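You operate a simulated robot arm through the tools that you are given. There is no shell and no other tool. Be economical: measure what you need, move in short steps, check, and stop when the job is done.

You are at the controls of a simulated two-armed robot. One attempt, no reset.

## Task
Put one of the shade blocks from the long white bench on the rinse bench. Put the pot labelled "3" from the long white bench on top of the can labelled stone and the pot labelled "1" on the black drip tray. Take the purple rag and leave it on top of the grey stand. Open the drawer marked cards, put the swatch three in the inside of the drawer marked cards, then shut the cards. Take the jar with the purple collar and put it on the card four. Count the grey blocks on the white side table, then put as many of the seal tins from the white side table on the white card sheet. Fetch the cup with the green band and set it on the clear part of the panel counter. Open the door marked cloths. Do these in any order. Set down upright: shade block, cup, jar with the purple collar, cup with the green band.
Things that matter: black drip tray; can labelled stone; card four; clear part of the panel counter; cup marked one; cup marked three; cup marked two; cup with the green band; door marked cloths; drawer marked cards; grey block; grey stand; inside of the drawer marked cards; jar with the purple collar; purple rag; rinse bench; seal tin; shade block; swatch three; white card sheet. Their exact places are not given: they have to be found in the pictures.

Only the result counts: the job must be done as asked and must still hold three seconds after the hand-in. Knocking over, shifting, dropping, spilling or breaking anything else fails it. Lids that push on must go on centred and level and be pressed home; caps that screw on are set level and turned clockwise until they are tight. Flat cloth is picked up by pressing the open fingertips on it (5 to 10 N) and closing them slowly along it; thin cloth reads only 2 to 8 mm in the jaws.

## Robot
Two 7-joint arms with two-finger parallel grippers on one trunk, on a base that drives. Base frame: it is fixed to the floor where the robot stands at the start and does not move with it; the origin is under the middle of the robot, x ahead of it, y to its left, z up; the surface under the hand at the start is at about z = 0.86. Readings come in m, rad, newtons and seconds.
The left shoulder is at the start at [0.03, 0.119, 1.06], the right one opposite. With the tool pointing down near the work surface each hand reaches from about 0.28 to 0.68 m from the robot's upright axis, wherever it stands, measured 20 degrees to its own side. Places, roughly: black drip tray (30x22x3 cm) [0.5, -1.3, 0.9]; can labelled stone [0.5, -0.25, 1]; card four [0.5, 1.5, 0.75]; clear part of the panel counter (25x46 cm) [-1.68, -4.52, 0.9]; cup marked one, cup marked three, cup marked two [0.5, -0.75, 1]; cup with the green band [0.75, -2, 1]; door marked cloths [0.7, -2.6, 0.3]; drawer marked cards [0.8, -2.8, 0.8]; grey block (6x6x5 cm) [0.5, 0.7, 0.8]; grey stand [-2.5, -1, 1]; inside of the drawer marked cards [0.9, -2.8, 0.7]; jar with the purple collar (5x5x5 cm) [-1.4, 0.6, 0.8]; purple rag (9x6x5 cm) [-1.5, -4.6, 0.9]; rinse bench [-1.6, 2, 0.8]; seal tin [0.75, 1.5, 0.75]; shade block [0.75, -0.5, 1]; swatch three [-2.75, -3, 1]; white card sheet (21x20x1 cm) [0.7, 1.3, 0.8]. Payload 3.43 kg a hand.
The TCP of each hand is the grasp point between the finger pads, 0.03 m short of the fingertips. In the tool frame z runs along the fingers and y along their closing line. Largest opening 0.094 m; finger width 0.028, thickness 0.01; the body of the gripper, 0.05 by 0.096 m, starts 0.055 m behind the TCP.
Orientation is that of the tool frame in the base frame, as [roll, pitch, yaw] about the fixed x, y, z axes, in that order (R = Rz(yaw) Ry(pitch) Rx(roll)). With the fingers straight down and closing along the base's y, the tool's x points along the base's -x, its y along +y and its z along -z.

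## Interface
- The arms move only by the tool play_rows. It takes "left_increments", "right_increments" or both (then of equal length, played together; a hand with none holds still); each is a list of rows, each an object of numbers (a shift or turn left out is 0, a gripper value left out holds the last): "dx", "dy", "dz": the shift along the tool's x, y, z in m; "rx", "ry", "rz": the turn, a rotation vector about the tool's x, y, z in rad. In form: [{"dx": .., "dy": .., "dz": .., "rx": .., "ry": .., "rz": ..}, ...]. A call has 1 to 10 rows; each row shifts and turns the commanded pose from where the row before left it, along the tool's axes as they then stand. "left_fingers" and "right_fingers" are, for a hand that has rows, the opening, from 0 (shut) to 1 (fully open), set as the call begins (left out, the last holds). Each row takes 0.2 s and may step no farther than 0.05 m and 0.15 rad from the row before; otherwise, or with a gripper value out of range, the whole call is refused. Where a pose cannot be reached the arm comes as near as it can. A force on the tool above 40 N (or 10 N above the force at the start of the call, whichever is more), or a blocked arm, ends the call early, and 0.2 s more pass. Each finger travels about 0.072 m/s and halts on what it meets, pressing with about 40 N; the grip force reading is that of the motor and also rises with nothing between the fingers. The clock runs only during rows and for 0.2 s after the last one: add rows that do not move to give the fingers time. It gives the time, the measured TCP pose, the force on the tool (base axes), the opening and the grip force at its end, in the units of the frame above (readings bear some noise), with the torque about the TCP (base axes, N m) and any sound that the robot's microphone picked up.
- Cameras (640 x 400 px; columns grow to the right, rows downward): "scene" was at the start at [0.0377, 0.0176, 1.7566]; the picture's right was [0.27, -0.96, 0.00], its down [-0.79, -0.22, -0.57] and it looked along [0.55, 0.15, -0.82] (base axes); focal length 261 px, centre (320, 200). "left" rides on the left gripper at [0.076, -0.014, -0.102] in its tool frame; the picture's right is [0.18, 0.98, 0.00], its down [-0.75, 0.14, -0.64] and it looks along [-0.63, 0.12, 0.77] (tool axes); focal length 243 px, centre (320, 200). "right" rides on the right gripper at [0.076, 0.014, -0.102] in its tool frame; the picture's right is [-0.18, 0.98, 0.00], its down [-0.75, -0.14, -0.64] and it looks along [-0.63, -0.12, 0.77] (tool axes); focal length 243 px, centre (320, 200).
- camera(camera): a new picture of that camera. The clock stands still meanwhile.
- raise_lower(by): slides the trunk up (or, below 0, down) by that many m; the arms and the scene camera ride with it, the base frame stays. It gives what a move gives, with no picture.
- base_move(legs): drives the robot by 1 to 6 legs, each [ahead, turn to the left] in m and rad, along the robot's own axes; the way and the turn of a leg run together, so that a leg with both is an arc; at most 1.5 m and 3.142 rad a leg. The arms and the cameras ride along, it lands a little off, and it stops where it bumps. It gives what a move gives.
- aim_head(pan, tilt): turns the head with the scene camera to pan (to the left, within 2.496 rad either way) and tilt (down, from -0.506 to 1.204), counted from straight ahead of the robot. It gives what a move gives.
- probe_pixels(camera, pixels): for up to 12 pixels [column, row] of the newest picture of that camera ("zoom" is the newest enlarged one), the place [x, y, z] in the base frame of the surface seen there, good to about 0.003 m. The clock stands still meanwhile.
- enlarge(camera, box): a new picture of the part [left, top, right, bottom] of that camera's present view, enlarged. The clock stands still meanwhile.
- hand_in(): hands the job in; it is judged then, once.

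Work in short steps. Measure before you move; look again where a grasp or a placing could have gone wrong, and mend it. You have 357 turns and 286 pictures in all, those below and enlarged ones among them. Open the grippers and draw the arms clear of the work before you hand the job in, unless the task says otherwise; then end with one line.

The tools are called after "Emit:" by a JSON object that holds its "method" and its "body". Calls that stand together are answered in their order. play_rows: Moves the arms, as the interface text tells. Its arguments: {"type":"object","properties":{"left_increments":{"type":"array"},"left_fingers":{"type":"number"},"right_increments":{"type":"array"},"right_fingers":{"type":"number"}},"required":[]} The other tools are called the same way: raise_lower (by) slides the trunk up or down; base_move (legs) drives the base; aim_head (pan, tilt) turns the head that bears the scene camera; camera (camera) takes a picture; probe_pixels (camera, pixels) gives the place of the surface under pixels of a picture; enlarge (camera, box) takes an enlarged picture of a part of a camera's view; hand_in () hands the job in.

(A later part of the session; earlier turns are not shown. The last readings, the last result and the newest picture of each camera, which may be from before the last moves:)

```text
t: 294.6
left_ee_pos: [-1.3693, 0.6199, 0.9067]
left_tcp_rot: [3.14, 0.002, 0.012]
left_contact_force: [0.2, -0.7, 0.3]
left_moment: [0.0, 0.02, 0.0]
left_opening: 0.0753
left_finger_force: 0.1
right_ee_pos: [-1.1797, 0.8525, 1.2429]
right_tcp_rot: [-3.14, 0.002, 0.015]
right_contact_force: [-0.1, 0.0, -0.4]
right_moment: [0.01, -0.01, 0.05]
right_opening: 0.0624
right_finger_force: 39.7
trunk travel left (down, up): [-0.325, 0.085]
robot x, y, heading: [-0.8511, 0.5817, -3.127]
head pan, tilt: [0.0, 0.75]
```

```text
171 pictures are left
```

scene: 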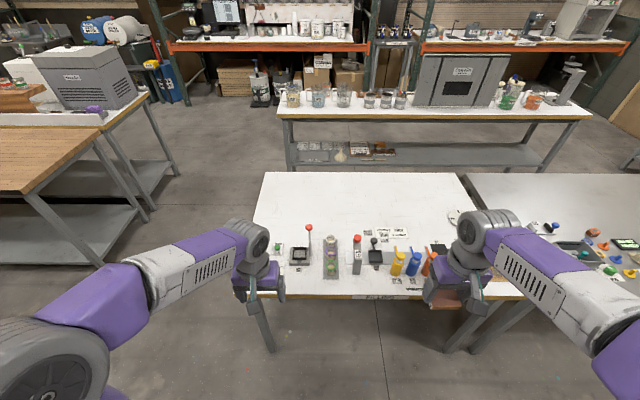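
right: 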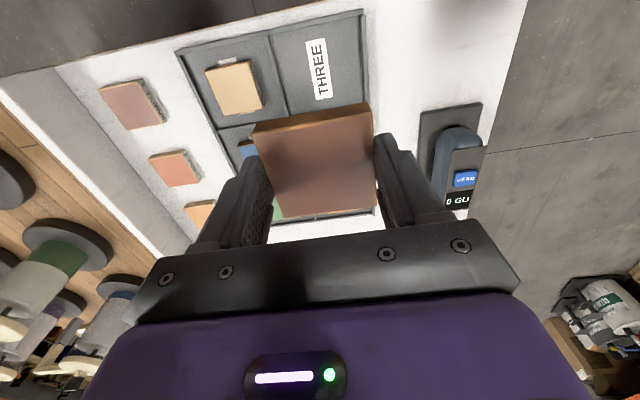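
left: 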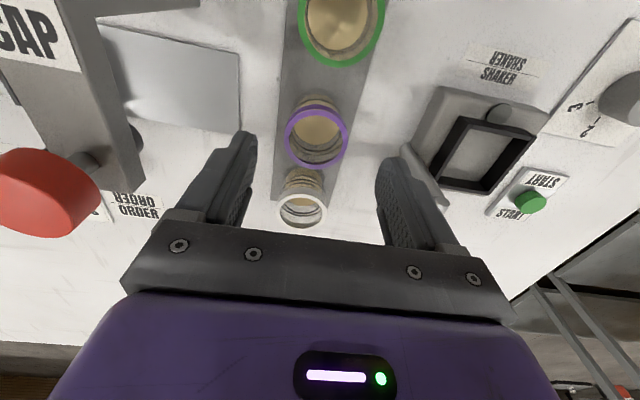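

Well centred. Descend to z≈0.841 and close gently.

Emit:
{"method": "play_rows", "body": {"left_increments": [{"dz": 0.02}, {"dz": 0.02}, {"dz": 0.015}, {"dz": 0.01}, {}]}}

Emit:
{"method": "play_rows", "body": {"left_increments": [{}, {}, {}, {}], "left_fingers": 0.3}}

Emit:
{"method": "play_rows", "body": {"left_increments": [{"dz": -0.01}, {"dz": -0.03}, {"dz": -0.04}, {"dz": -0.04}, {"dz": -0.04}, {"dz": -0.04}, {"dz": -0.04}, {"dz": -0.04}, {"dz": -0.04}, {}]}}

Emit:
{"method": "camera", "body": {"camera": "left"}}

```text
t: 295.8
left_ee_pos: [-1.3681, 0.6192, 0.8423]
left_tcp_rot: [3.141, 0.002, 0.012]
left_contact_force: [-0.4, -0.6, 0.2]
left_moment: [-0.01, 0.02, 0.03]
left_opening: 0.0751
left_finger_force: 0.0
right_ee_pos: [-1.181, 0.8523, 1.2414]
right_tcp_rot: [-3.141, 0.0, 0.012]
right_contact_force: [1.0, 0.3, 0.4]
right_moment: [-0.02, -0.01, -0.01]
right_opening: 0.0626
right_finger_force: 39.8
trunk travel left (down, up): [-0.325, 0.085]
robot x, y, heading: [-0.8491, 0.581, -3.133]
head pan, tilt: [0.0, 0.75]
```

```text
t: 296.8
left_ee_pos: [-1.3667, 0.6195, 0.842]
left_tcp_rot: [3.14, 0.0, 0.014]
left_contact_force: [0.2, 0.4, -0.9]
left_moment: [0.01, -0.05, -0.01]
left_opening: 0.043
left_finger_force: 39.5
right_ee_pos: [-1.1803, 0.8516, 1.2406]
right_tcp_rot: [-3.141, 0.0, 0.012]
right_contact_force: [0.4, 0.2, -0.3]
right_moment: [0.01, 0.01, -0.04]
right_opening: 0.0626
right_finger_force: 40.4
trunk travel left (down, up): [-0.325, 0.085]
robot x, y, heading: [-0.8476, 0.5806, -3.128]
head pan, tilt: [0.0, 0.75]
```

```text
t: 299.0
left_ee_pos: [-1.369, 0.6186, 1.1627]
left_tcp_rot: [-3.141, 0.0, 0.012]
left_contact_force: [-0.8, 0.5, 0.0]
left_moment: [-0.03, 0.01, -0.01]
left_opening: 0.0428
left_finger_force: 40.2
right_ee_pos: [-1.1804, 0.8529, 1.2415]
right_tcp_rot: [3.141, -0.001, 0.013]
right_contact_force: [-0.1, 0.4, -0.7]
right_moment: [0.02, -0.06, 0.0]
right_opening: 0.0627
right_finger_force: 40.3
trunk travel left (down, up): [-0.325, 0.085]
robot x, y, heading: [-0.8455, 0.5849, -3.139]
head pan, tilt: [0.0, 0.75]
```

```text
170 pictures are left
```

left: 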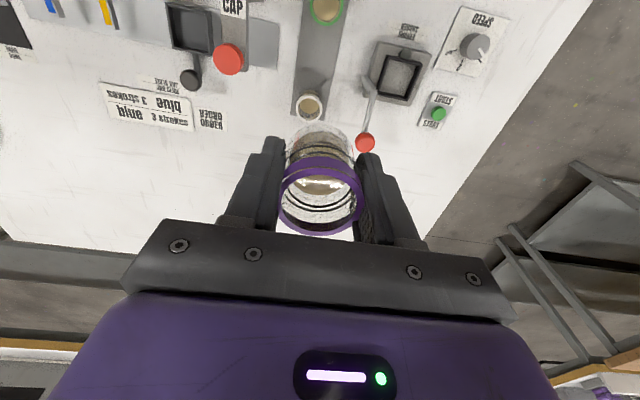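

Jar held upright. Retract and drive to the white side table at about [-0.05,1.4], facing +x.

Emit:
{"method": "play_rows", "body": {"left_increments": [{"dx": 0.045}, {"dx": 0.045}, {"dx": 0.045}, {"dx": 0.035, "dy": 0.03}, {"dy": 0.045}, {"dy": 0.045}, {"dy": 0.03}, {}]}}

Emit:
{"method": "base_move", "body": {"legs": [[-0.3, 0], [0, -1.571], [0.85, 0], [0, -1.571], [0.45, 0]]}}

Emit:
{"method": "aim_head", "body": {"pan": 0.0, "tilt": 0.8}}

Emit:
{"method": "camera", "body": {"camera": "scene"}}

```text
t: 300.8
left_ee_pos: [-1.1971, 0.4723, 1.165]
left_tcp_rot: [3.142, -0.002, 0.014]
left_contact_force: [0.8, 0.6, 0.0]
left_moment: [-0.04, 0.0, -0.02]
left_opening: 0.0428
left_finger_force: 40.1
right_ee_pos: [-1.1807, 0.8528, 1.2418]
right_tcp_rot: [3.141, -0.001, 0.014]
right_contact_force: [0.0, -1.1, -0.6]
right_moment: [0.01, -0.01, 0.02]
right_opening: 0.0628
right_finger_force: 40.3
trunk travel left (down, up): [-0.325, 0.085]
robot x, y, heading: [-0.8444, 0.5831, -3.128]
head pan, tilt: [0.0, 0.75]
```

```text
t: 316.9
left_ee_pos: [0.2688, 1.5173, 1.164]
left_tcp_rot: [-3.141, 0.001, 3.116]
left_contact_force: [0.0, -0.8, -0.8]
left_moment: [0.0, 0.04, 0.03]
left_opening: 0.0429
left_finger_force: 39.8
right_ee_pos: [0.2377, 1.1396, 1.2424]
right_tcp_rot: [-3.141, 0.0, 3.12]
right_contact_force: [0.2, -0.3, -1.2]
right_moment: [0.02, -0.01, -0.02]
right_opening: 0.0627
right_finger_force: 40.2
trunk travel left (down, up): [-0.325, 0.085]
robot x, y, heading: [-0.0889, 1.4193, -0.025]
head pan, tilt: [0.0, 0.75]
```

```text
t: 317.6
left_ee_pos: [0.2686, 1.5185, 1.1657]
left_tcp_rot: [-3.14, 0.0, 3.117]
left_contact_force: [0.0, 0.1, -1.1]
left_moment: [0.01, 0.04, -0.02]
left_opening: 0.0431
left_finger_force: 39.8
right_ee_pos: [0.2383, 1.1386, 1.2416]
right_tcp_rot: [-3.141, 0.001, 3.118]
right_contact_force: [-0.3, -0.5, 0.5]
right_moment: [-0.03, 0.05, -0.02]
right_opening: 0.0628
right_finger_force: 39.5
trunk travel left (down, up): [-0.325, 0.085]
robot x, y, heading: [-0.0857, 1.4237, -0.031]
head pan, tilt: [0.0, 0.799]
```

```text
169 pictures are left
```

scene: 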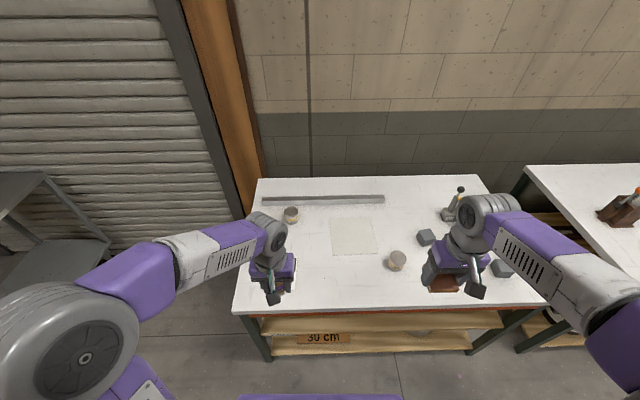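

Hands hide parts; I check the hand cameras.

Emit:
{"method": "camera", "body": {"camera": "right"}}

Emit:
{"method": "camera", "body": {"camera": "left"}}

```text
168 pictures are left
```

right: 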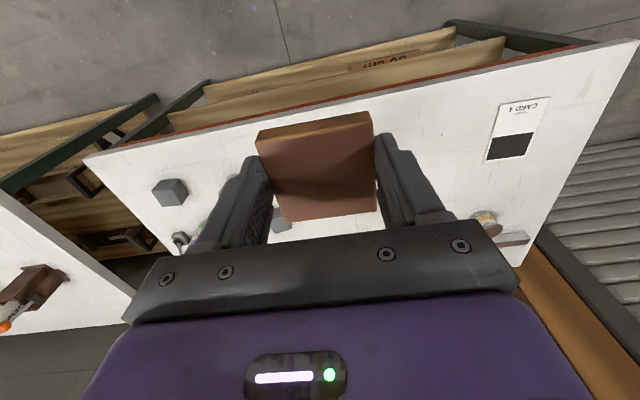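

```text
167 pictures are left
```

left: 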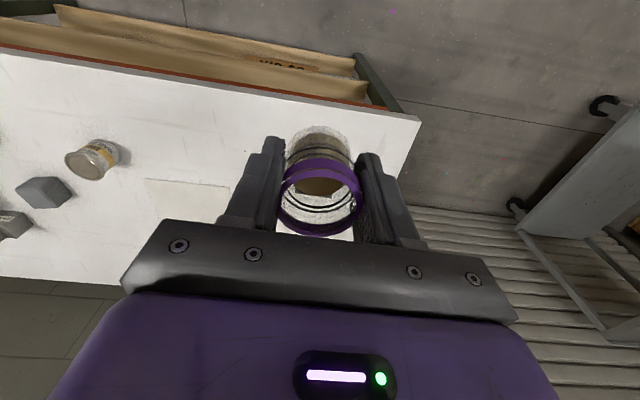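

CARD 4 is at (512,130) in the right picture. Probe its corners.

Emit:
{"method": "probe_pixels", "body": {"camera": "right", "pixels": [[501, 104], [551, 98], [531, 155], [486, 161], [513, 130], [172, 190], [280, 225], [485, 218], [640, 42], [460, 180]]}}

Emit:
{"method": "probe_pixels", "body": {"camera": "scene", "pixels": [[291, 212], [396, 257], [353, 237], [332, 220], [372, 218], [376, 254], [330, 254], [425, 235], [502, 266], [447, 213], [240, 310], [300, 200]]}}

```text
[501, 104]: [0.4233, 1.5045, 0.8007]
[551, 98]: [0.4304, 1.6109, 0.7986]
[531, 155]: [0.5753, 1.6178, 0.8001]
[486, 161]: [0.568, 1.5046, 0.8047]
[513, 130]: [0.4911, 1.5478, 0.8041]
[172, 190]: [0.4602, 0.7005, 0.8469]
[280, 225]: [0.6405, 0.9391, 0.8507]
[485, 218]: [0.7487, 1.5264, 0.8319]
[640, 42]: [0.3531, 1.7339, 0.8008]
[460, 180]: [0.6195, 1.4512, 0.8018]
```

```text
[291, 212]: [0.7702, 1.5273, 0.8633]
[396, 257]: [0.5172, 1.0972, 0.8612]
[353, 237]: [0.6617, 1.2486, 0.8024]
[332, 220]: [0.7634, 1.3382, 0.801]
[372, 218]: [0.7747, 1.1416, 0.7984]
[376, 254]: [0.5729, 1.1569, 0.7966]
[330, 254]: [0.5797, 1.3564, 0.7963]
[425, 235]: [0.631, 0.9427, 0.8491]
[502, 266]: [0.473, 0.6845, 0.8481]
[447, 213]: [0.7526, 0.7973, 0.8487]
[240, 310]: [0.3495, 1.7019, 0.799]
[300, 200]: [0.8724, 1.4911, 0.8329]
```

Card 4 centre [0.50,1.558], z 0.80. Carry the jar there and lower toward it.

Emit:
{"method": "play_rows", "body": {"left_increments": [{"dx": -0.046, "dy": 0.009}, {"dx": -0.046, "dy": 0.009}, {"dx": -0.046, "dy": 0.009}, {"dx": -0.046, "dy": 0.009}, {"dx": -0.046, "dy": 0.009}, {"dz": 0.048}, {"dz": 0.048}, {"dz": 0.048}, {"dz": 0.048}, {"dz": 0.048}]}}

Emit:
{"method": "camera", "body": {"camera": "left"}}

```text
t: 319.8
left_ee_pos: [0.4999, 1.5568, 0.9238]
left_tcp_rot: [-3.14, 0.001, 3.119]
left_contact_force: [0.1, -0.6, -0.7]
left_moment: [0.0, 0.03, 0.01]
left_opening: 0.0431
left_finger_force: 39.9
right_ee_pos: [0.2388, 1.1387, 1.242]
right_tcp_rot: [-3.141, 0.0, 3.119]
right_contact_force: [-0.5, -0.3, -0.2]
right_moment: [0.0, 0.0, -0.01]
right_opening: 0.0627
right_finger_force: 40.2
trunk travel left (down, up): [-0.325, 0.085]
robot x, y, heading: [-0.0847, 1.4215, -0.029]
head pan, tilt: [0.0, 0.799]
```

```text
166 pictures are left
```

left: 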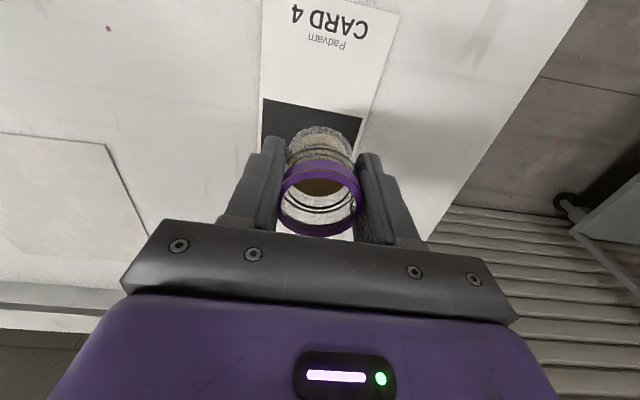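

Above the card. Lower to contact.

Emit:
{"method": "play_rows", "body": {"left_increments": [{"dz": 0.04}, {"dz": 0.025}, {"dz": 0.01}, {"dz": 0.004}, {"dz": 0.003}, {"dz": 0.001}, {}]}}

```text
t: 321.4
left_ee_pos: [0.5005, 1.5571, 0.8441]
left_tcp_rot: [3.141, 0.004, 3.117]
left_contact_force: [0.5, 1.3, 6.3]
left_moment: [0.05, -0.04, 0.01]
left_opening: 0.0428
left_finger_force: 40.4
right_ee_pos: [0.2373, 1.1388, 1.2419]
right_tcp_rot: [-3.141, -0.001, 3.12]
right_contact_force: [0.7, -0.5, -0.1]
right_moment: [0.01, -0.02, 0.04]
right_opening: 0.0627
right_finger_force: 40.2
trunk travel left (down, up): [-0.325, 0.085]
robot x, y, heading: [-0.086, 1.4213, -0.027]
head pan, tilt: [0.0, 0.799]
```

Contact (6 N). Release and rise.

Emit:
{"method": "play_rows", "body": {"left_increments": [{}, {}, {}], "left_fingers": 0.8}}

Emit:
{"method": "play_rows", "body": {"left_increments": [{"dz": -0.01}, {"dz": -0.02}, {"dz": -0.04}, {"dz": -0.045}, {"dz": -0.045}, {"dz": -0.045}, {"dz": -0.045}, {"dz": -0.045}, {}]}}

Emit:
{"method": "camera", "body": {"camera": "left"}}

Emit:
{"method": "camera", "body": {"camera": "scene"}}

```text
t: 322.2
left_ee_pos: [0.5007, 1.5586, 0.8419]
left_tcp_rot: [-3.141, 0.001, 3.116]
left_contact_force: [0.0, 0.2, 1.0]
left_moment: [-0.01, 0.0, -0.01]
left_opening: 0.0749
left_finger_force: 0.0
right_ee_pos: [0.2384, 1.1387, 1.2424]
right_tcp_rot: [3.141, 0.0, 3.12]
right_contact_force: [0.2, -0.7, 0.6]
right_moment: [0.01, -0.01, 0.04]
right_opening: 0.0626
right_finger_force: 39.7
trunk travel left (down, up): [-0.325, 0.085]
robot x, y, heading: [-0.0892, 1.4217, -0.025]
head pan, tilt: [0.0, 0.799]
```

```text
t: 324.2
left_ee_pos: [0.5007, 1.5578, 1.1366]
left_tcp_rot: [-3.142, -0.001, 3.118]
left_contact_force: [0.8, 0.2, -0.2]
left_moment: [0.03, 0.03, 0.01]
left_opening: 0.0751
left_finger_force: 0.1
right_ee_pos: [0.238, 1.1393, 1.2424]
right_tcp_rot: [3.141, 0.001, 3.118]
right_contact_force: [-0.1, 0.3, 0.3]
right_moment: [-0.02, -0.02, 0.01]
right_opening: 0.0629
right_finger_force: 40.3
trunk travel left (down, up): [-0.325, 0.085]
robot x, y, heading: [-0.0852, 1.4195, -0.027]
head pan, tilt: [0.0, 0.799]
```

```text
165 pictures are left
```

left: 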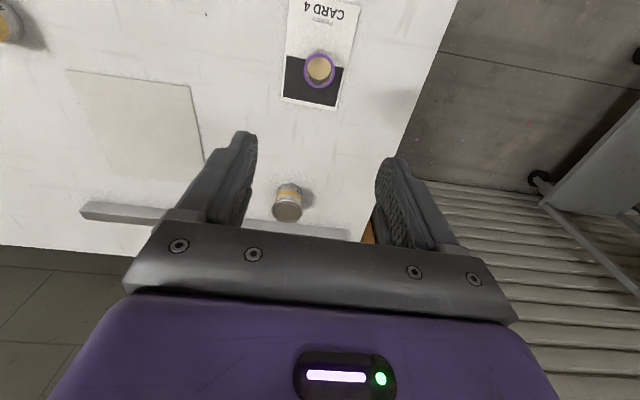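

```text
164 pictures are left
```

scene: 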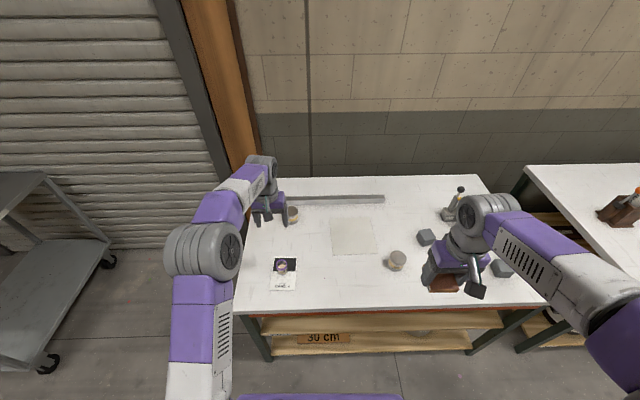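

The jar stands on card 4. To count grey blocks I move the right hand to the right and look with its camera.

Emit:
{"method": "play_rows", "body": {"right_increments": [{"dy": -0.045}, {"dy": -0.045}, {"dy": -0.045}, {"dy": -0.045}, {}]}}

Emit:
{"method": "camera", "body": {"camera": "right"}}

Emit:
{"method": "enlarge", "body": {"camera": "scene", "box": [240, 160, 560, 320]}}

```text
t: 325.4
left_ee_pos: [0.4993, 1.5582, 1.1356]
left_tcp_rot: [-3.141, 0.001, 3.118]
left_contact_force: [0.8, 0.3, 1.2]
left_moment: [0.03, 0.0, -0.02]
left_opening: 0.0754
left_finger_force: 0.0
right_ee_pos: [0.2343, 0.9606, 1.245]
right_tcp_rot: [-3.14, -0.001, 3.12]
right_contact_force: [0.5, 0.1, -1.0]
right_moment: [0.0, 0.02, -0.01]
right_opening: 0.063
right_finger_force: 40.0
trunk travel left (down, up): [-0.325, 0.085]
robot x, y, heading: [-0.0841, 1.4189, -0.028]
head pan, tilt: [0.0, 0.799]
```

```text
163 pictures are left
```

right: 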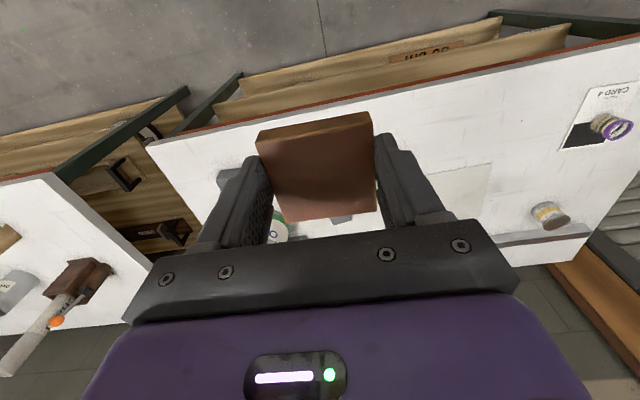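

```text
2.00 times, centred on (400, 240) of scene
```

zoom: 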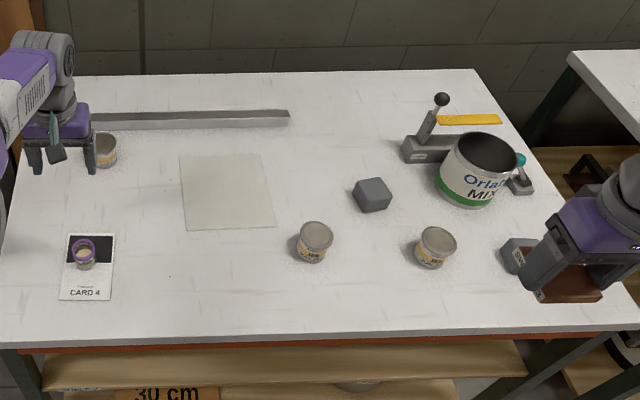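

Two grey blocks visible (372,195) and (520,255). I read the tins' labels and check the right end.

Emit:
{"method": "enlarge", "body": {"camera": "scene", "box": [380, 250, 480, 305]}}

Emit:
{"method": "enlarge", "body": {"camera": "scene", "box": [270, 215, 310, 255]}}

Emit:
{"method": "enlarge", "body": {"camera": "left", "box": [240, 160, 340, 240]}}

```text
6.40 times, centred on (430, 278) of scene
```

zoom: 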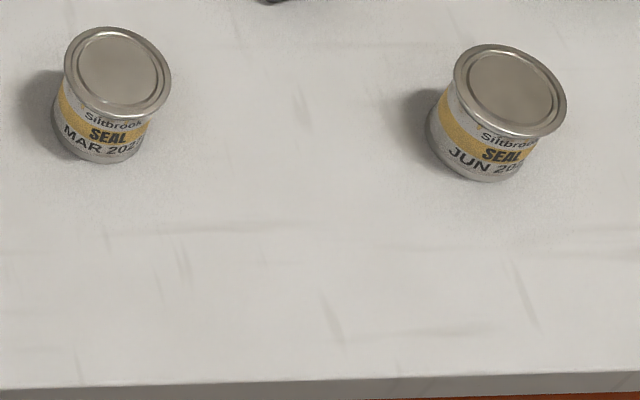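

```text
10.00 times, centred on (290, 235) of scene
```

zoom: 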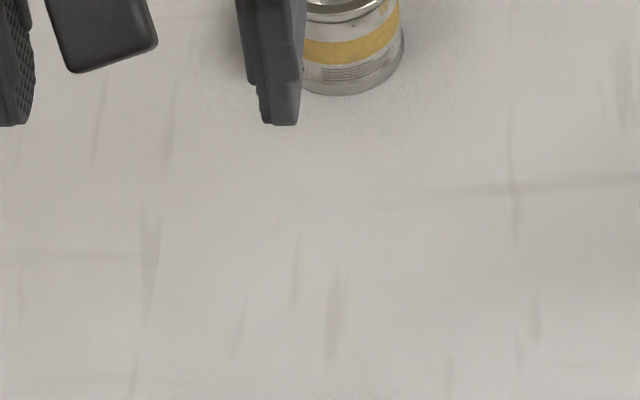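

```text
5.00 times, centred on (290, 200) of left
```

zoom: 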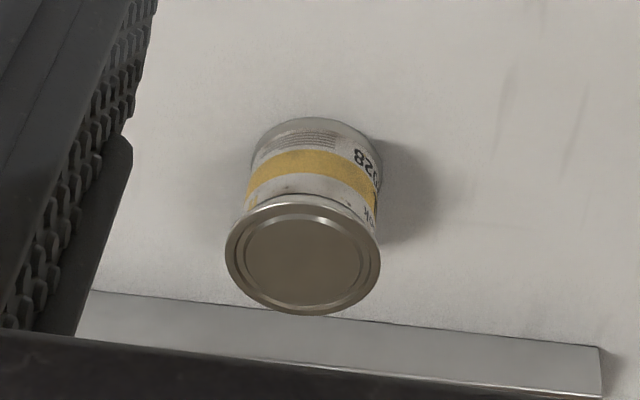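

All three are seal tins; two blocks → two tins. I take the two nearer ones; retract left, drive to y≈1.0 and closer.

Emit:
{"method": "play_rows", "body": {"left_increments": [{"dx": 0.045}, {"dx": 0.045}, {"dx": 0.045}, {"dx": 0.045}, {}]}}

Emit:
{"method": "base_move", "body": {"legs": [[0, -1.543], [0.42, 0], [0, 1.571], [0.12, 0]]}}

Emit:
{"method": "camera", "body": {"camera": "left"}}

Emit:
{"method": "camera", "body": {"camera": "scene"}}

```text
t: 326.6
left_ee_pos: [0.3196, 1.5607, 1.1369]
left_tcp_rot: [3.141, 0.001, 3.117]
left_contact_force: [1.2, -0.3, 1.1]
left_moment: [0.04, 0.0, -0.01]
left_opening: 0.0754
left_finger_force: 0.1
right_ee_pos: [0.2361, 0.9598, 1.2448]
right_tcp_rot: [-3.141, -0.002, 3.12]
right_contact_force: [0.4, 0.4, -1.1]
right_moment: [-0.01, 0.02, -0.01]
right_opening: 0.0627
right_finger_force: 40.0
trunk travel left (down, up): [-0.325, 0.085]
robot x, y, heading: [-0.0845, 1.4207, -0.026]
head pan, tilt: [0.0, 0.799]
```

```text
t: 337.7
left_ee_pos: [0.4296, 1.1354, 1.1376]
left_tcp_rot: [3.141, 0.002, 3.139]
left_contact_force: [-0.2, 0.2, 0.5]
left_moment: [0.02, 0.04, -0.05]
left_opening: 0.0752
left_finger_force: 0.0
right_ee_pos: [0.3594, 0.5331, 1.2438]
right_tcp_rot: [3.142, 0.0, 3.141]
right_contact_force: [0.6, -0.2, -0.3]
right_moment: [0.0, -0.02, 0.01]
right_opening: 0.0627
right_finger_force: 40.0
trunk travel left (down, up): [-0.325, 0.085]
robot x, y, heading: [0.0277, 0.9889, -0.002]
head pan, tilt: [0.0, 0.799]
```

```text
158 pictures are left
```

left: 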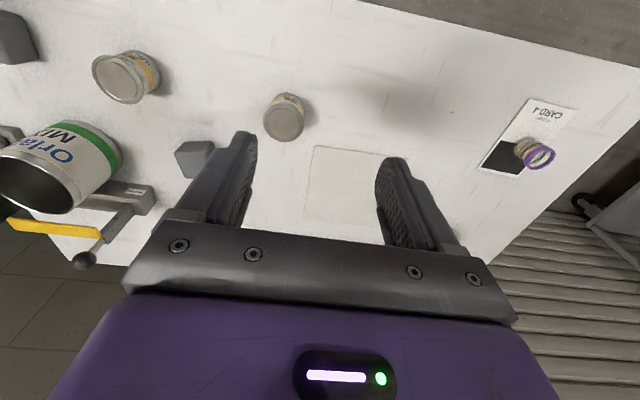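

```text
157 pictures are left
```

scene: 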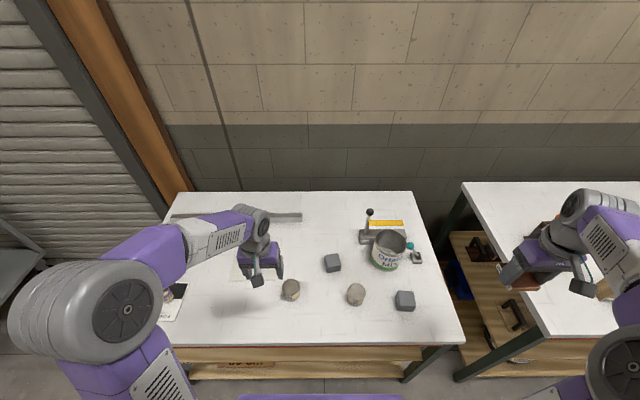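

Clear view: exactly two grey blocks. Probe both tins.

Emit:
{"method": "probe_pixels", "body": {"camera": "left", "pixels": [[266, 122], [283, 122], [301, 125], [284, 137], [120, 80], [100, 75], [135, 90], [117, 97]]}}

Emit:
{"method": "enlarge", "body": {"camera": "left", "box": [245, 80, 325, 150]}}

Emit:
{"method": "probe_pixels", "body": {"camera": "scene", "pixels": [[291, 284], [355, 288], [349, 288], [361, 288], [355, 298], [285, 284], [297, 284]]}}

```text
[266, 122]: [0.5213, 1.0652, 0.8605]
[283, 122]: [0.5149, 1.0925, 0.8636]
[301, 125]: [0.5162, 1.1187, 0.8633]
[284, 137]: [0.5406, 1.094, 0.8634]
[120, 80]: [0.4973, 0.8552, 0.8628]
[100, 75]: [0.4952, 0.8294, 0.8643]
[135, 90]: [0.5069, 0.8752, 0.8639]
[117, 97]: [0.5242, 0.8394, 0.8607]
```

```text
5.71 times, centred on (285, 115) of left
```

zoom: 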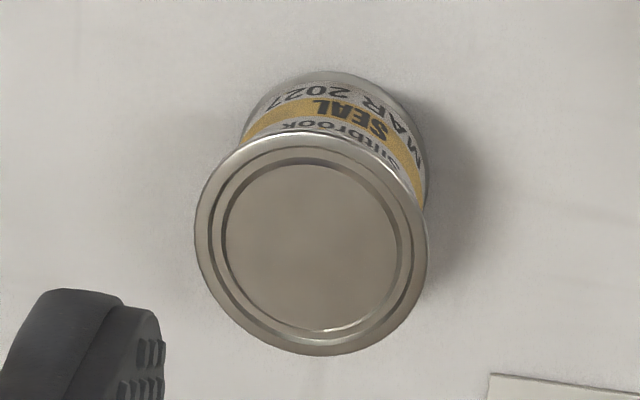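

```text
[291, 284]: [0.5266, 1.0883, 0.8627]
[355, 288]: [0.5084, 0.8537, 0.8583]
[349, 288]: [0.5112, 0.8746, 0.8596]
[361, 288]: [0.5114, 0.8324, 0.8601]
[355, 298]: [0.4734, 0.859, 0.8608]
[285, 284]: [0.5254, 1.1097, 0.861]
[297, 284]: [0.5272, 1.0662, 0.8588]
```

Tin T2 centre [0.515,1.0935], diameter ~0.065, top 0.863. Move over and lower.

Emit:
{"method": "play_rows", "body": {"left_increments": [{"dx": -0.043, "dy": -0.021}, {"dx": -0.043, "dy": -0.021}, {"dz": 0.048}, {"dz": 0.048}, {"dz": 0.048}, {"dz": 0.048}, {"dz": 0.03}, {}], "left_fingers": 1}}

Emit:
{"method": "camera", "body": {"camera": "left"}}

```text
t: 339.5
left_ee_pos: [0.5182, 1.0916, 0.9157]
left_tcp_rot: [3.141, 0.002, 3.139]
left_contact_force: [0.5, 0.5, -0.3]
left_moment: [0.0, 0.02, -0.02]
left_opening: 0.0939
left_finger_force: 0.0
right_ee_pos: [0.3582, 0.532, 1.2441]
right_tcp_rot: [3.139, 0.0, 3.141]
right_contact_force: [-0.1, 0.3, -0.9]
right_moment: [-0.02, -0.03, 0.01]
right_opening: 0.0626
right_finger_force: 40.4
trunk travel left (down, up): [-0.325, 0.085]
robot x, y, heading: [0.029, 0.988, -0.001]
head pan, tilt: [0.0, 0.799]
```

```text
155 pictures are left
```

left: 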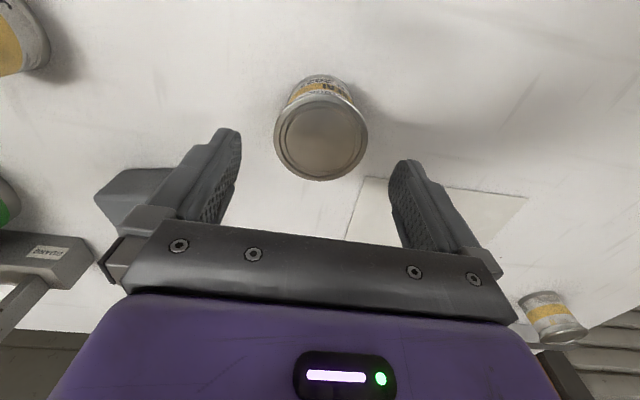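

Centred. Descend, grip, lift.

Emit:
{"method": "play_rows", "body": {"left_increments": [{"dz": 0.03}, {"dz": 0.025}, {"dz": 0.015}, {}]}}

Emit:
{"method": "play_rows", "body": {"left_increments": [{}, {}, {}, {}], "left_fingers": 0.4}}

Emit:
{"method": "play_rows", "body": {"left_increments": [{"dz": -0.01}, {"dz": -0.03}, {"dz": -0.04}, {"dz": -0.04}, {}]}}

```text
t: 340.5
left_ee_pos: [0.5175, 1.0927, 0.8451]
left_tcp_rot: [3.14, 0.001, 3.141]
left_contact_force: [0.2, -0.7, 1.1]
left_moment: [0.01, 0.01, -0.01]
left_opening: 0.094
left_finger_force: 0.0
right_ee_pos: [0.3591, 0.5325, 1.2428]
right_tcp_rot: [-3.141, 0.001, -3.14]
right_contact_force: [-0.1, 0.3, -0.2]
right_moment: [0.02, 0.01, 0.01]
right_opening: 0.0624
right_finger_force: 39.5
trunk travel left (down, up): [-0.325, 0.085]
robot x, y, heading: [0.029, 0.9852, -0.005]
head pan, tilt: [0.0, 0.799]
```

```text
t: 341.5
left_ee_pos: [0.5171, 1.0923, 0.8459]
left_tcp_rot: [3.141, 0.002, 3.14]
left_contact_force: [0.0, 0.0, 0.2]
left_moment: [0.0, -0.02, 0.01]
left_opening: 0.0665
left_finger_force: 39.9
right_ee_pos: [0.3598, 0.5327, 1.2447]
right_tcp_rot: [3.141, -0.001, 3.141]
right_contact_force: [0.4, -0.6, -0.3]
right_moment: [-0.03, 0.03, -0.03]
right_opening: 0.0628
right_finger_force: 40.1
trunk travel left (down, up): [-0.325, 0.085]
robot x, y, heading: [0.0281, 0.9868, -0.0]
head pan, tilt: [0.0, 0.799]
```

```text
t: 342.7
left_ee_pos: [0.5172, 1.0936, 0.965]
left_tcp_rot: [3.141, -0.001, 3.14]
left_contact_force: [0.3, -0.5, -1.4]
left_moment: [-0.03, 0.0, 0.0]
left_opening: 0.0665
left_finger_force: 40.3
right_ee_pos: [0.36, 0.5337, 1.244]
right_tcp_rot: [3.141, 0.001, 3.141]
right_contact_force: [-0.2, -0.9, 0.0]
right_moment: [-0.01, 0.0, -0.02]
right_opening: 0.0626
right_finger_force: 40.1
trunk travel left (down, up): [-0.325, 0.085]
robot x, y, heading: [0.0293, 0.9903, -0.004]
head pan, tilt: [0.0, 0.799]
```

Carry T2 to [0.625,1.30] on the sheet.

Emit:
{"method": "play_rows", "body": {"left_increments": [{"dx": -0.02, "dy": 0.041}, {"dx": -0.022, "dy": 0.041}, {"dx": -0.022, "dy": 0.041}, {"dx": -0.022, "dy": 0.041}, {"dx": -0.022, "dy": 0.042}, {}, {"dz": 0.04}, {"dz": 0.04}, {"dz": 0.02}, {}]}}

Emit:
{"method": "camera", "body": {"camera": "scene"}}

Emit:
{"method": "camera", "body": {"camera": "left"}}

```text
t: 344.9
left_ee_pos: [0.6256, 1.2977, 0.8656]
left_tcp_rot: [-3.141, 0.002, 3.14]
left_contact_force: [-0.8, -0.9, -0.9]
left_moment: [-0.01, 0.03, 0.01]
left_opening: 0.0667
left_finger_force: 40.4
right_ee_pos: [0.3597, 0.5336, 1.2439]
right_tcp_rot: [-3.141, 0.001, 3.14]
right_contact_force: [-0.4, 0.6, 0.0]
right_moment: [0.01, 0.0, 0.02]
right_opening: 0.0624
right_finger_force: 40.2
trunk travel left (down, up): [-0.325, 0.085]
robot x, y, heading: [0.0304, 0.9913, -0.001]
head pan, tilt: [0.0, 0.799]
```

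```text
154 pictures are left
```

scene: 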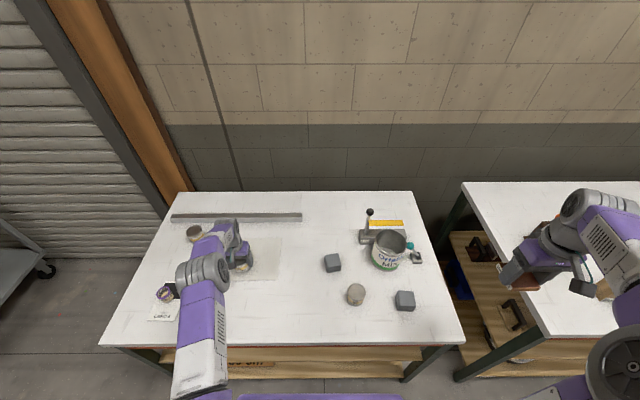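

```text
153 pictures are left
```

left: 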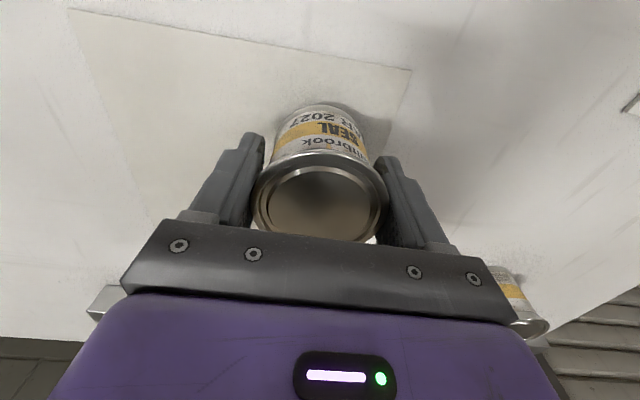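

Tin is inside the sheet. Lower to contact and release.

Emit:
{"method": "play_rows", "body": {"left_increments": [{"dz": 0.008}, {"dz": 0.005}, {"dz": 0.003}, {"dz": 0.002}, {}]}}

Emit:
{"method": "play_rows", "body": {"left_increments": [{}, {}, {}], "left_fingers": 0.9}}

Emit:
{"method": "play_rows", "body": {"left_increments": [{"dz": -0.01}, {"dz": -0.02}, {"dz": -0.04}, {"dz": -0.045}, {"dz": -0.045}, {"dz": -0.045}, {"dy": -0.04, "dx": 0.02}, {"dy": -0.04, "dx": 0.02}, {"dy": -0.04, "dx": 0.02}, {"dy": -0.04, "dx": 0.02}]}}

Emit:
{"method": "play_rows", "body": {"left_increments": [{"dy": -0.045, "dx": 0.02}, {"dy": -0.045, "dx": 0.02}, {"dy": -0.045, "dx": 0.01}, {"dy": -0.045, "dx": 0.01}, {"dy": -0.045, "dx": 0.01}, {"dy": -0.04, "dx": 0.0}, {}]}}

Emit:
{"method": "camera", "body": {"camera": "left"}}

Emit:
{"method": "camera", "body": {"camera": "scene"}}

```text
t: 346.1
left_ee_pos: [0.6252, 1.2989, 0.8476]
left_tcp_rot: [3.141, 0.003, 3.141]
left_contact_force: [0.1, -1.2, 0.7]
left_moment: [0.06, 0.02, 0.03]
left_opening: 0.0666
left_finger_force: 40.5
right_ee_pos: [0.3592, 0.5332, 1.2442]
right_tcp_rot: [3.142, -0.001, -3.141]
right_contact_force: [0.9, 0.6, -0.7]
right_moment: [-0.04, 0.02, 0.05]
right_opening: 0.0626
right_finger_force: 39.6
trunk travel left (down, up): [-0.325, 0.085]
robot x, y, heading: [0.0302, 0.9865, -0.008]
head pan, tilt: [0.0, 0.799]
```

```text
t: 346.9
left_ee_pos: [0.626, 1.2981, 0.8491]
left_tcp_rot: [-3.14, 0.002, 3.14]
left_contact_force: [-0.8, 0.1, 0.0]
left_moment: [0.0, -0.02, 0.01]
left_opening: 0.0845
left_finger_force: 0.0
right_ee_pos: [0.3589, 0.5325, 1.2443]
right_tcp_rot: [-3.141, 0.002, -3.14]
right_contact_force: [0.5, 0.0, 0.1]
right_moment: [-0.01, 0.02, 0.01]
right_opening: 0.0627
right_finger_force: 40.0
trunk travel left (down, up): [-0.325, 0.085]
robot x, y, heading: [0.0339, 0.9847, -0.006]
head pan, tilt: [0.0, 0.799]
```

```text
t: 349.1
left_ee_pos: [0.5454, 1.1378, 1.0524]
left_tcp_rot: [3.14, 0.003, 3.139]
left_contact_force: [-0.3, -0.7, -1.0]
left_moment: [0.02, 0.02, 0.02]
left_opening: 0.0849
left_finger_force: 0.1
right_ee_pos: [0.3578, 0.5317, 1.2439]
right_tcp_rot: [-3.141, -0.001, 3.139]
right_contact_force: [0.1, -0.1, -1.6]
right_moment: [0.0, 0.01, 0.0]
right_opening: 0.0625
right_finger_force: 40.0
trunk travel left (down, up): [-0.325, 0.085]
robot x, y, heading: [0.0291, 0.9871, -0.003]
head pan, tilt: [0.0, 0.799]
```

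```text
t: 350.7
left_ee_pos: [0.4741, 0.8735, 1.0539]
left_tcp_rot: [3.14, -0.001, 3.14]
left_contact_force: [0.6, 0.3, 0.0]
left_moment: [-0.01, 0.04, 0.05]
left_opening: 0.0847
left_finger_force: 0.2
right_ee_pos: [0.3594, 0.5345, 1.2435]
right_tcp_rot: [3.14, 0.001, -3.141]
right_contact_force: [0.1, 0.1, -0.1]
right_moment: [-0.01, -0.01, -0.03]
right_opening: 0.0629
right_finger_force: 40.2
trunk travel left (down, up): [-0.325, 0.085]
robot x, y, heading: [0.0307, 0.9885, -0.007]
head pan, tilt: [0.0, 0.799]
```

```text
152 pictures are left
```

left: 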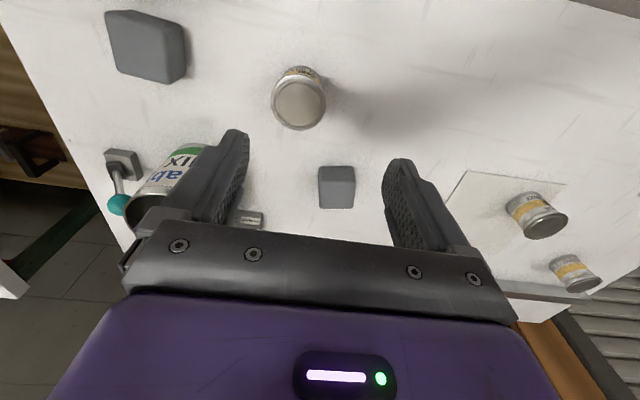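

```text
151 pictures are left
```

scene: 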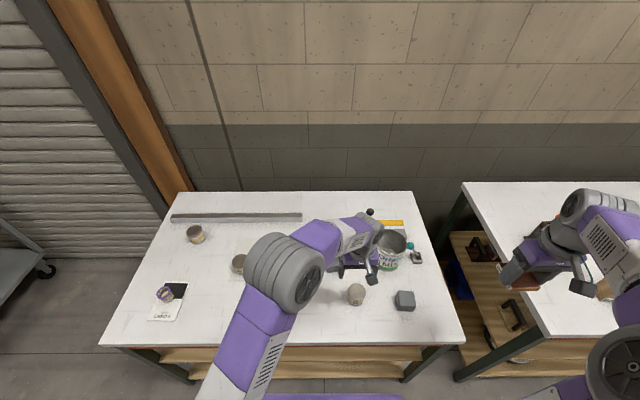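

T3 centre [0.498,0.854]. Move over, descend, grip.

Emit:
{"method": "play_rows", "body": {"left_increments": [{"dx": -0.024, "dy": -0.0195}, {"dz": 0.045}, {"dz": 0.045}, {"dz": 0.045}, {"dz": 0.005}, {}], "left_fingers": 1}}

Emit:
{"method": "camera", "body": {"camera": "left"}}

```text
t: 352.1
left_ee_pos: [0.5004, 0.8545, 0.9135]
left_tcp_rot: [3.14, 0.001, 3.14]
left_contact_force: [-0.4, -0.6, -0.4]
left_moment: [0.02, 0.0, 0.0]
left_opening: 0.0941
left_finger_force: 0.1
right_ee_pos: [0.3614, 0.5329, 1.2444]
right_tcp_rot: [3.14, -0.001, -3.141]
right_contact_force: [0.5, 0.2, 0.1]
right_moment: [-0.01, -0.01, 0.02]
right_opening: 0.0627
right_finger_force: 39.6
trunk travel left (down, up): [-0.325, 0.085]
robot x, y, heading: [0.0273, 0.9845, -0.009]
head pan, tilt: [0.0, 0.799]
```

```text
150 pictures are left
```

left: 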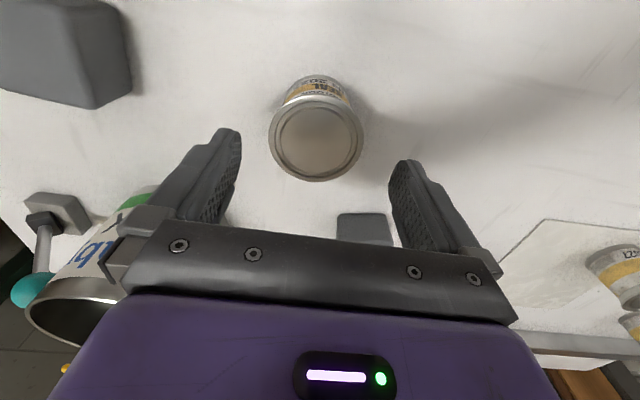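

Slightly shift and descend to grip.

Emit:
{"method": "play_rows", "body": {"left_increments": [{"dy": -0.002, "dz": 0.03}, {"dz": 0.025}, {"dz": 0.014}, {}]}}

Emit:
{"method": "play_rows", "body": {"left_increments": [{}, {}, {}, {}], "left_fingers": 0.4}}

Emit:
{"method": "play_rows", "body": {"left_increments": [{"dz": -0.01}, {"dz": -0.03}, {"dz": -0.04}, {"dz": -0.045}, {"dz": -0.045}, {"dy": 0.045, "dx": -0.015}, {"dy": 0.045, "dx": -0.015}, {"dy": 0.045, "dx": -0.015}, {"dy": 0.045, "dx": -0.015}, {"dy": 0.045, "dx": -0.015}]}}

Emit:
{"method": "camera", "body": {"camera": "left"}}

```text
t: 353.1
left_ee_pos: [0.4989, 0.8527, 0.8457]
left_tcp_rot: [-3.14, 0.002, 3.14]
left_contact_force: [-0.1, 0.2, 0.4]
left_moment: [-0.03, 0.0, 0.02]
left_opening: 0.0941
left_finger_force: 0.1
right_ee_pos: [0.3592, 0.5332, 1.2448]
right_tcp_rot: [3.141, 0.0, -3.141]
right_contact_force: [-0.5, -0.6, -0.7]
right_moment: [0.01, 0.03, -0.01]
right_opening: 0.0628
right_finger_force: 39.6
trunk travel left (down, up): [-0.325, 0.085]
robot x, y, heading: [0.0269, 0.9858, -0.001]
head pan, tilt: [0.0, 0.799]
```

```text
t: 354.1
left_ee_pos: [0.4972, 0.854, 0.8443]
left_tcp_rot: [-3.141, 0.001, 3.139]
left_contact_force: [0.0, -0.4, 0.1]
left_moment: [0.03, 0.01, 0.0]
left_opening: 0.0662
left_finger_force: 40.3
right_ee_pos: [0.3596, 0.5329, 1.2445]
right_tcp_rot: [-3.141, 0.001, -3.14]
right_contact_force: [0.3, 0.3, -0.7]
right_moment: [0.01, 0.0, 0.0]
right_opening: 0.0629
right_finger_force: 40.4
trunk travel left (down, up): [-0.325, 0.085]
robot x, y, heading: [0.0285, 0.9904, -0.008]
head pan, tilt: [0.0, 0.799]
```

```text
t: 356.3
left_ee_pos: [0.5754, 1.0799, 1.0109]
left_tcp_rot: [-3.14, 0.001, 3.138]
left_contact_force: [0.1, 0.0, -1.9]
left_moment: [-0.04, 0.01, -0.02]
left_opening: 0.0662
left_finger_force: 40.4
right_ee_pos: [0.3609, 0.534, 1.2449]
right_tcp_rot: [-3.14, 0.0, -3.141]
right_contact_force: [-0.1, 0.3, 0.0]
right_moment: [0.01, -0.02, -0.02]
right_opening: 0.0626
right_finger_force: 40.0
trunk travel left (down, up): [-0.325, 0.085]
robot x, y, heading: [0.0301, 0.9889, -0.005]
head pan, tilt: [0.0, 0.799]
```

```text
149 pictures are left
```

left: 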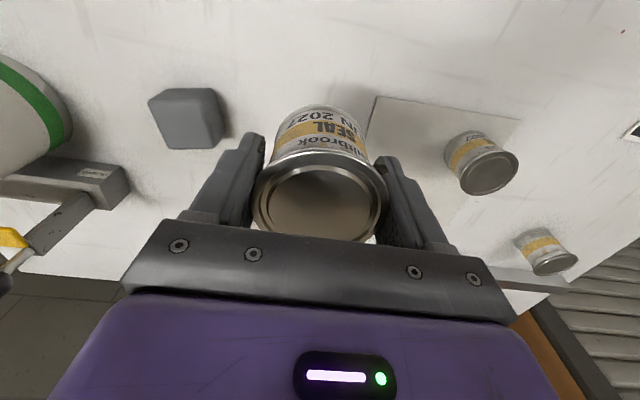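

Probe the sheet corners and T2 to choose the spot.

Emit:
{"method": "probe_pixels", "body": {"camera": "left", "pixels": [[377, 98], [520, 122], [490, 172], [450, 140], [420, 120], [498, 200], [465, 155], [366, 130]]}}

```text
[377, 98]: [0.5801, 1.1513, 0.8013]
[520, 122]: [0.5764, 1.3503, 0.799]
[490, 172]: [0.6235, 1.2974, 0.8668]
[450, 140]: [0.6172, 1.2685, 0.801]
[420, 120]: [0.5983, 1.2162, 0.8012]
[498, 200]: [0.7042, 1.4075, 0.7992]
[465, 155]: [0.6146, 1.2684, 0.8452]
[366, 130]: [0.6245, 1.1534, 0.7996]
```

Sheet y 1.151–1.350. Place T3 at [0.635,1.195].

Emit:
{"method": "play_rows", "body": {"left_increments": [{"dx": -0.02, "dy": 0.039}, {"dx": -0.02, "dy": 0.038}, {"dx": -0.02, "dy": 0.038}, {}, {"dz": 0.045}, {"dz": 0.045}, {"dz": 0.045}, {"dz": 0.02}, {}]}}

Emit:
{"method": "camera", "body": {"camera": "left"}}

```text
t: 358.3
left_ee_pos: [0.634, 1.1917, 0.858]
left_tcp_rot: [3.141, 0.003, 3.138]
left_contact_force: [0.3, -0.4, -0.9]
left_moment: [-0.02, 0.0, -0.03]
left_opening: 0.0664
left_finger_force: 40.2
right_ee_pos: [0.3587, 0.5333, 1.2436]
right_tcp_rot: [-3.141, -0.001, -3.141]
right_contact_force: [0.3, -0.1, -1.1]
right_moment: [-0.02, 0.0, -0.03]
right_opening: 0.0626
right_finger_force: 40.2
trunk travel left (down, up): [-0.325, 0.085]
robot x, y, heading: [0.0285, 0.988, -0.006]
head pan, tilt: [0.0, 0.799]
```

```text
148 pictures are left
```

left: 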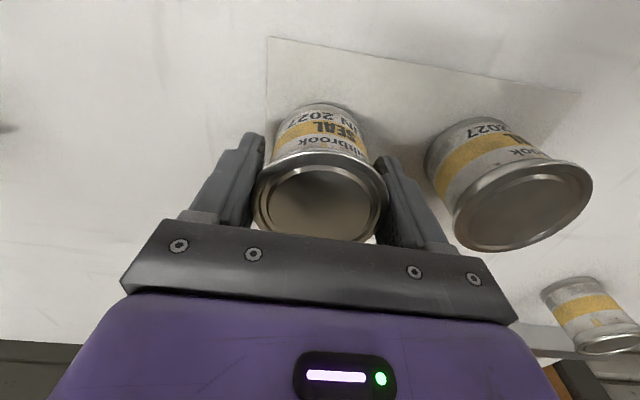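

Good. Lower to contact, release, retreat.

Emit:
{"method": "play_rows", "body": {"left_increments": [{"dy": 0.003, "dz": 0.004}, {"dz": 0.004}, {"dz": 0.002}, {"dz": 0.001}, {}]}}

Emit:
{"method": "play_rows", "body": {"left_increments": [{}, {}, {}], "left_fingers": 0.83}}

Emit:
{"method": "play_rows", "body": {"left_increments": [{"dz": -0.01}, {"dz": -0.02}, {"dz": -0.04}, {"dz": -0.045}, {"dz": -0.045}, {"dz": -0.045}, {"dz": -0.045}, {"dx": 0.045}, {"dx": 0.045}, {"dx": 0.045}]}}

Emit:
{"method": "camera", "body": {"camera": "left"}}

```text
t: 359.5
left_ee_pos: [0.634, 1.1958, 0.8488]
left_tcp_rot: [3.141, 0.0, 3.14]
left_contact_force: [0.8, 0.7, 0.7]
left_moment: [0.05, 0.01, 0.01]
left_opening: 0.0664
left_finger_force: 40.3
right_ee_pos: [0.3584, 0.5326, 1.2439]
right_tcp_rot: [-3.141, -0.001, 3.141]
right_contact_force: [0.2, 0.1, -1.3]
right_moment: [0.0, 0.02, 0.01]
right_opening: 0.0628
right_finger_force: 39.4
trunk travel left (down, up): [-0.325, 0.085]
robot x, y, heading: [0.024, 0.9873, -0.008]
head pan, tilt: [0.0, 0.799]
```

```text
t: 360.3
left_ee_pos: [0.6334, 1.1947, 0.8472]
left_tcp_rot: [-3.14, 0.002, 3.139]
left_contact_force: [0.7, 0.7, -0.8]
left_moment: [0.04, -0.02, 0.01]
left_opening: 0.0782
left_finger_force: 0.1
right_ee_pos: [0.3586, 0.5329, 1.2439]
right_tcp_rot: [-3.141, -0.001, 3.141]
right_contact_force: [-0.8, -0.5, 0.0]
right_moment: [0.0, -0.03, -0.02]
right_opening: 0.0628
right_finger_force: 40.2
trunk travel left (down, up): [-0.325, 0.085]
robot x, y, heading: [0.0271, 0.9866, -0.002]
head pan, tilt: [0.0, 0.799]
```

```text
t: 362.5
left_ee_pos: [0.4952, 1.1943, 1.0978]
left_tcp_rot: [-3.141, 0.005, 3.141]
left_contact_force: [0.0, -1.1, -0.4]
left_moment: [-0.01, -0.01, 0.04]
left_opening: 0.0778
left_finger_force: 0.2
right_ee_pos: [0.3578, 0.5329, 1.244]
right_tcp_rot: [3.14, 0.002, 3.139]
right_contact_force: [-0.1, -0.4, -0.7]
right_moment: [-0.01, -0.03, -0.01]
right_opening: 0.0628
right_finger_force: 40.2
trunk travel left (down, up): [-0.325, 0.085]
robot x, y, heading: [0.0309, 0.9839, -0.008]
head pan, tilt: [0.0, 0.799]
```

```text
147 pictures are left
```

left: 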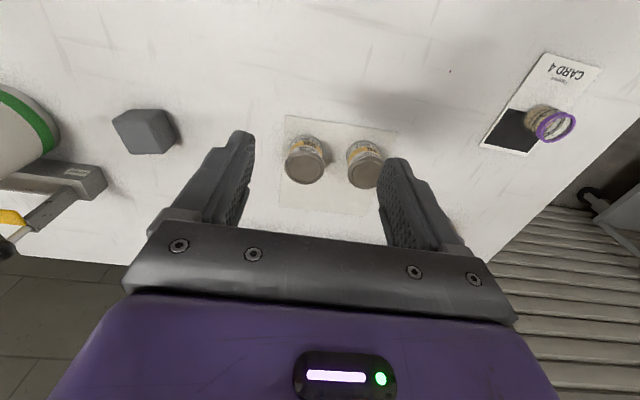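

Both tins are on the sheet. Raise/retract the left hand and drive to the long bench for a shade block (the one near [0.467,-0.05]).

Emit:
{"method": "play_rows", "body": {"left_increments": [{"dz": -0.045}, {"dz": -0.045}, {"dz": -0.045}, {"dx": 0.045}, {"dx": 0.045}, {}]}}

Emit:
{"method": "base_move", "body": {"legs": [[-0.25, 0], [0, -1.565], [1.13, 0], [0, 1.571], [0.2, 0]]}}

Emit:
{"method": "camera", "body": {"camera": "left"}}

Emit:
{"method": "camera", "body": {"camera": "scene"}}

```text
t: 363.9
left_ee_pos: [0.4097, 1.1975, 1.2316]
left_tcp_rot: [3.141, -0.002, -3.141]
left_contact_force: [0.5, 0.6, 0.3]
left_moment: [0.01, 0.0, 0.02]
left_opening: 0.0778
left_finger_force: 0.1
right_ee_pos: [0.3608, 0.5326, 1.2445]
right_tcp_rot: [-3.141, 0.001, -3.14]
right_contact_force: [0.2, 0.1, -0.9]
right_moment: [-0.01, 0.02, -0.01]
right_opening: 0.0629
right_finger_force: 39.5
trunk travel left (down, up): [-0.325, 0.085]
robot x, y, heading: [0.0285, 0.9858, -0.002]
head pan, tilt: [0.0, 0.799]
```

```text
t: 380.0
left_ee_pos: [0.3566, 0.0549, 1.2324]
left_tcp_rot: [-3.141, 0.003, -3.128]
left_contact_force: [0.3, 0.4, 0.6]
left_moment: [0.01, 0.02, -0.02]
left_opening: 0.078
left_finger_force: 0.0
right_ee_pos: [0.316, -0.6089, 1.2444]
right_tcp_rot: [3.14, -0.001, -3.125]
right_contact_force: [0.2, 1.5, -0.1]
right_moment: [-0.02, 0.0, -0.01]
right_opening: 0.0628
right_finger_force: 39.9
trunk travel left (down, up): [-0.325, 0.085]
robot x, y, heading: [-0.0189, -0.1597, 0.009]
head pan, tilt: [0.0, 0.799]
```

```text
146 pictures are left
```

left: 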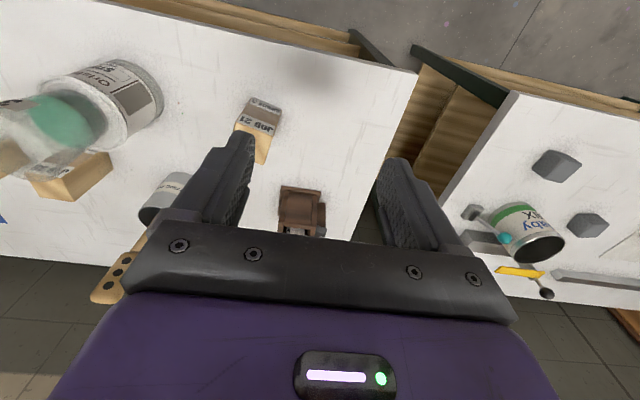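

```text
145 pictures are left
```

scene: 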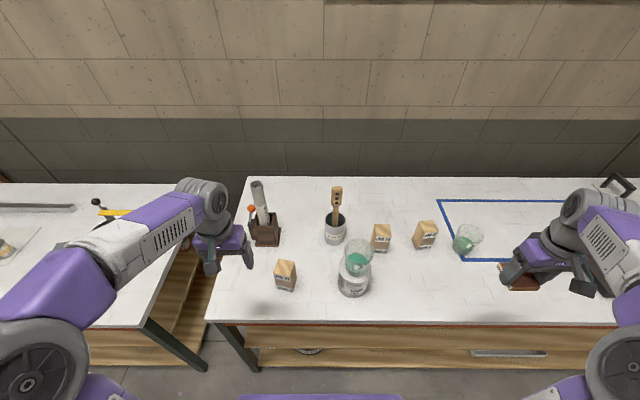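

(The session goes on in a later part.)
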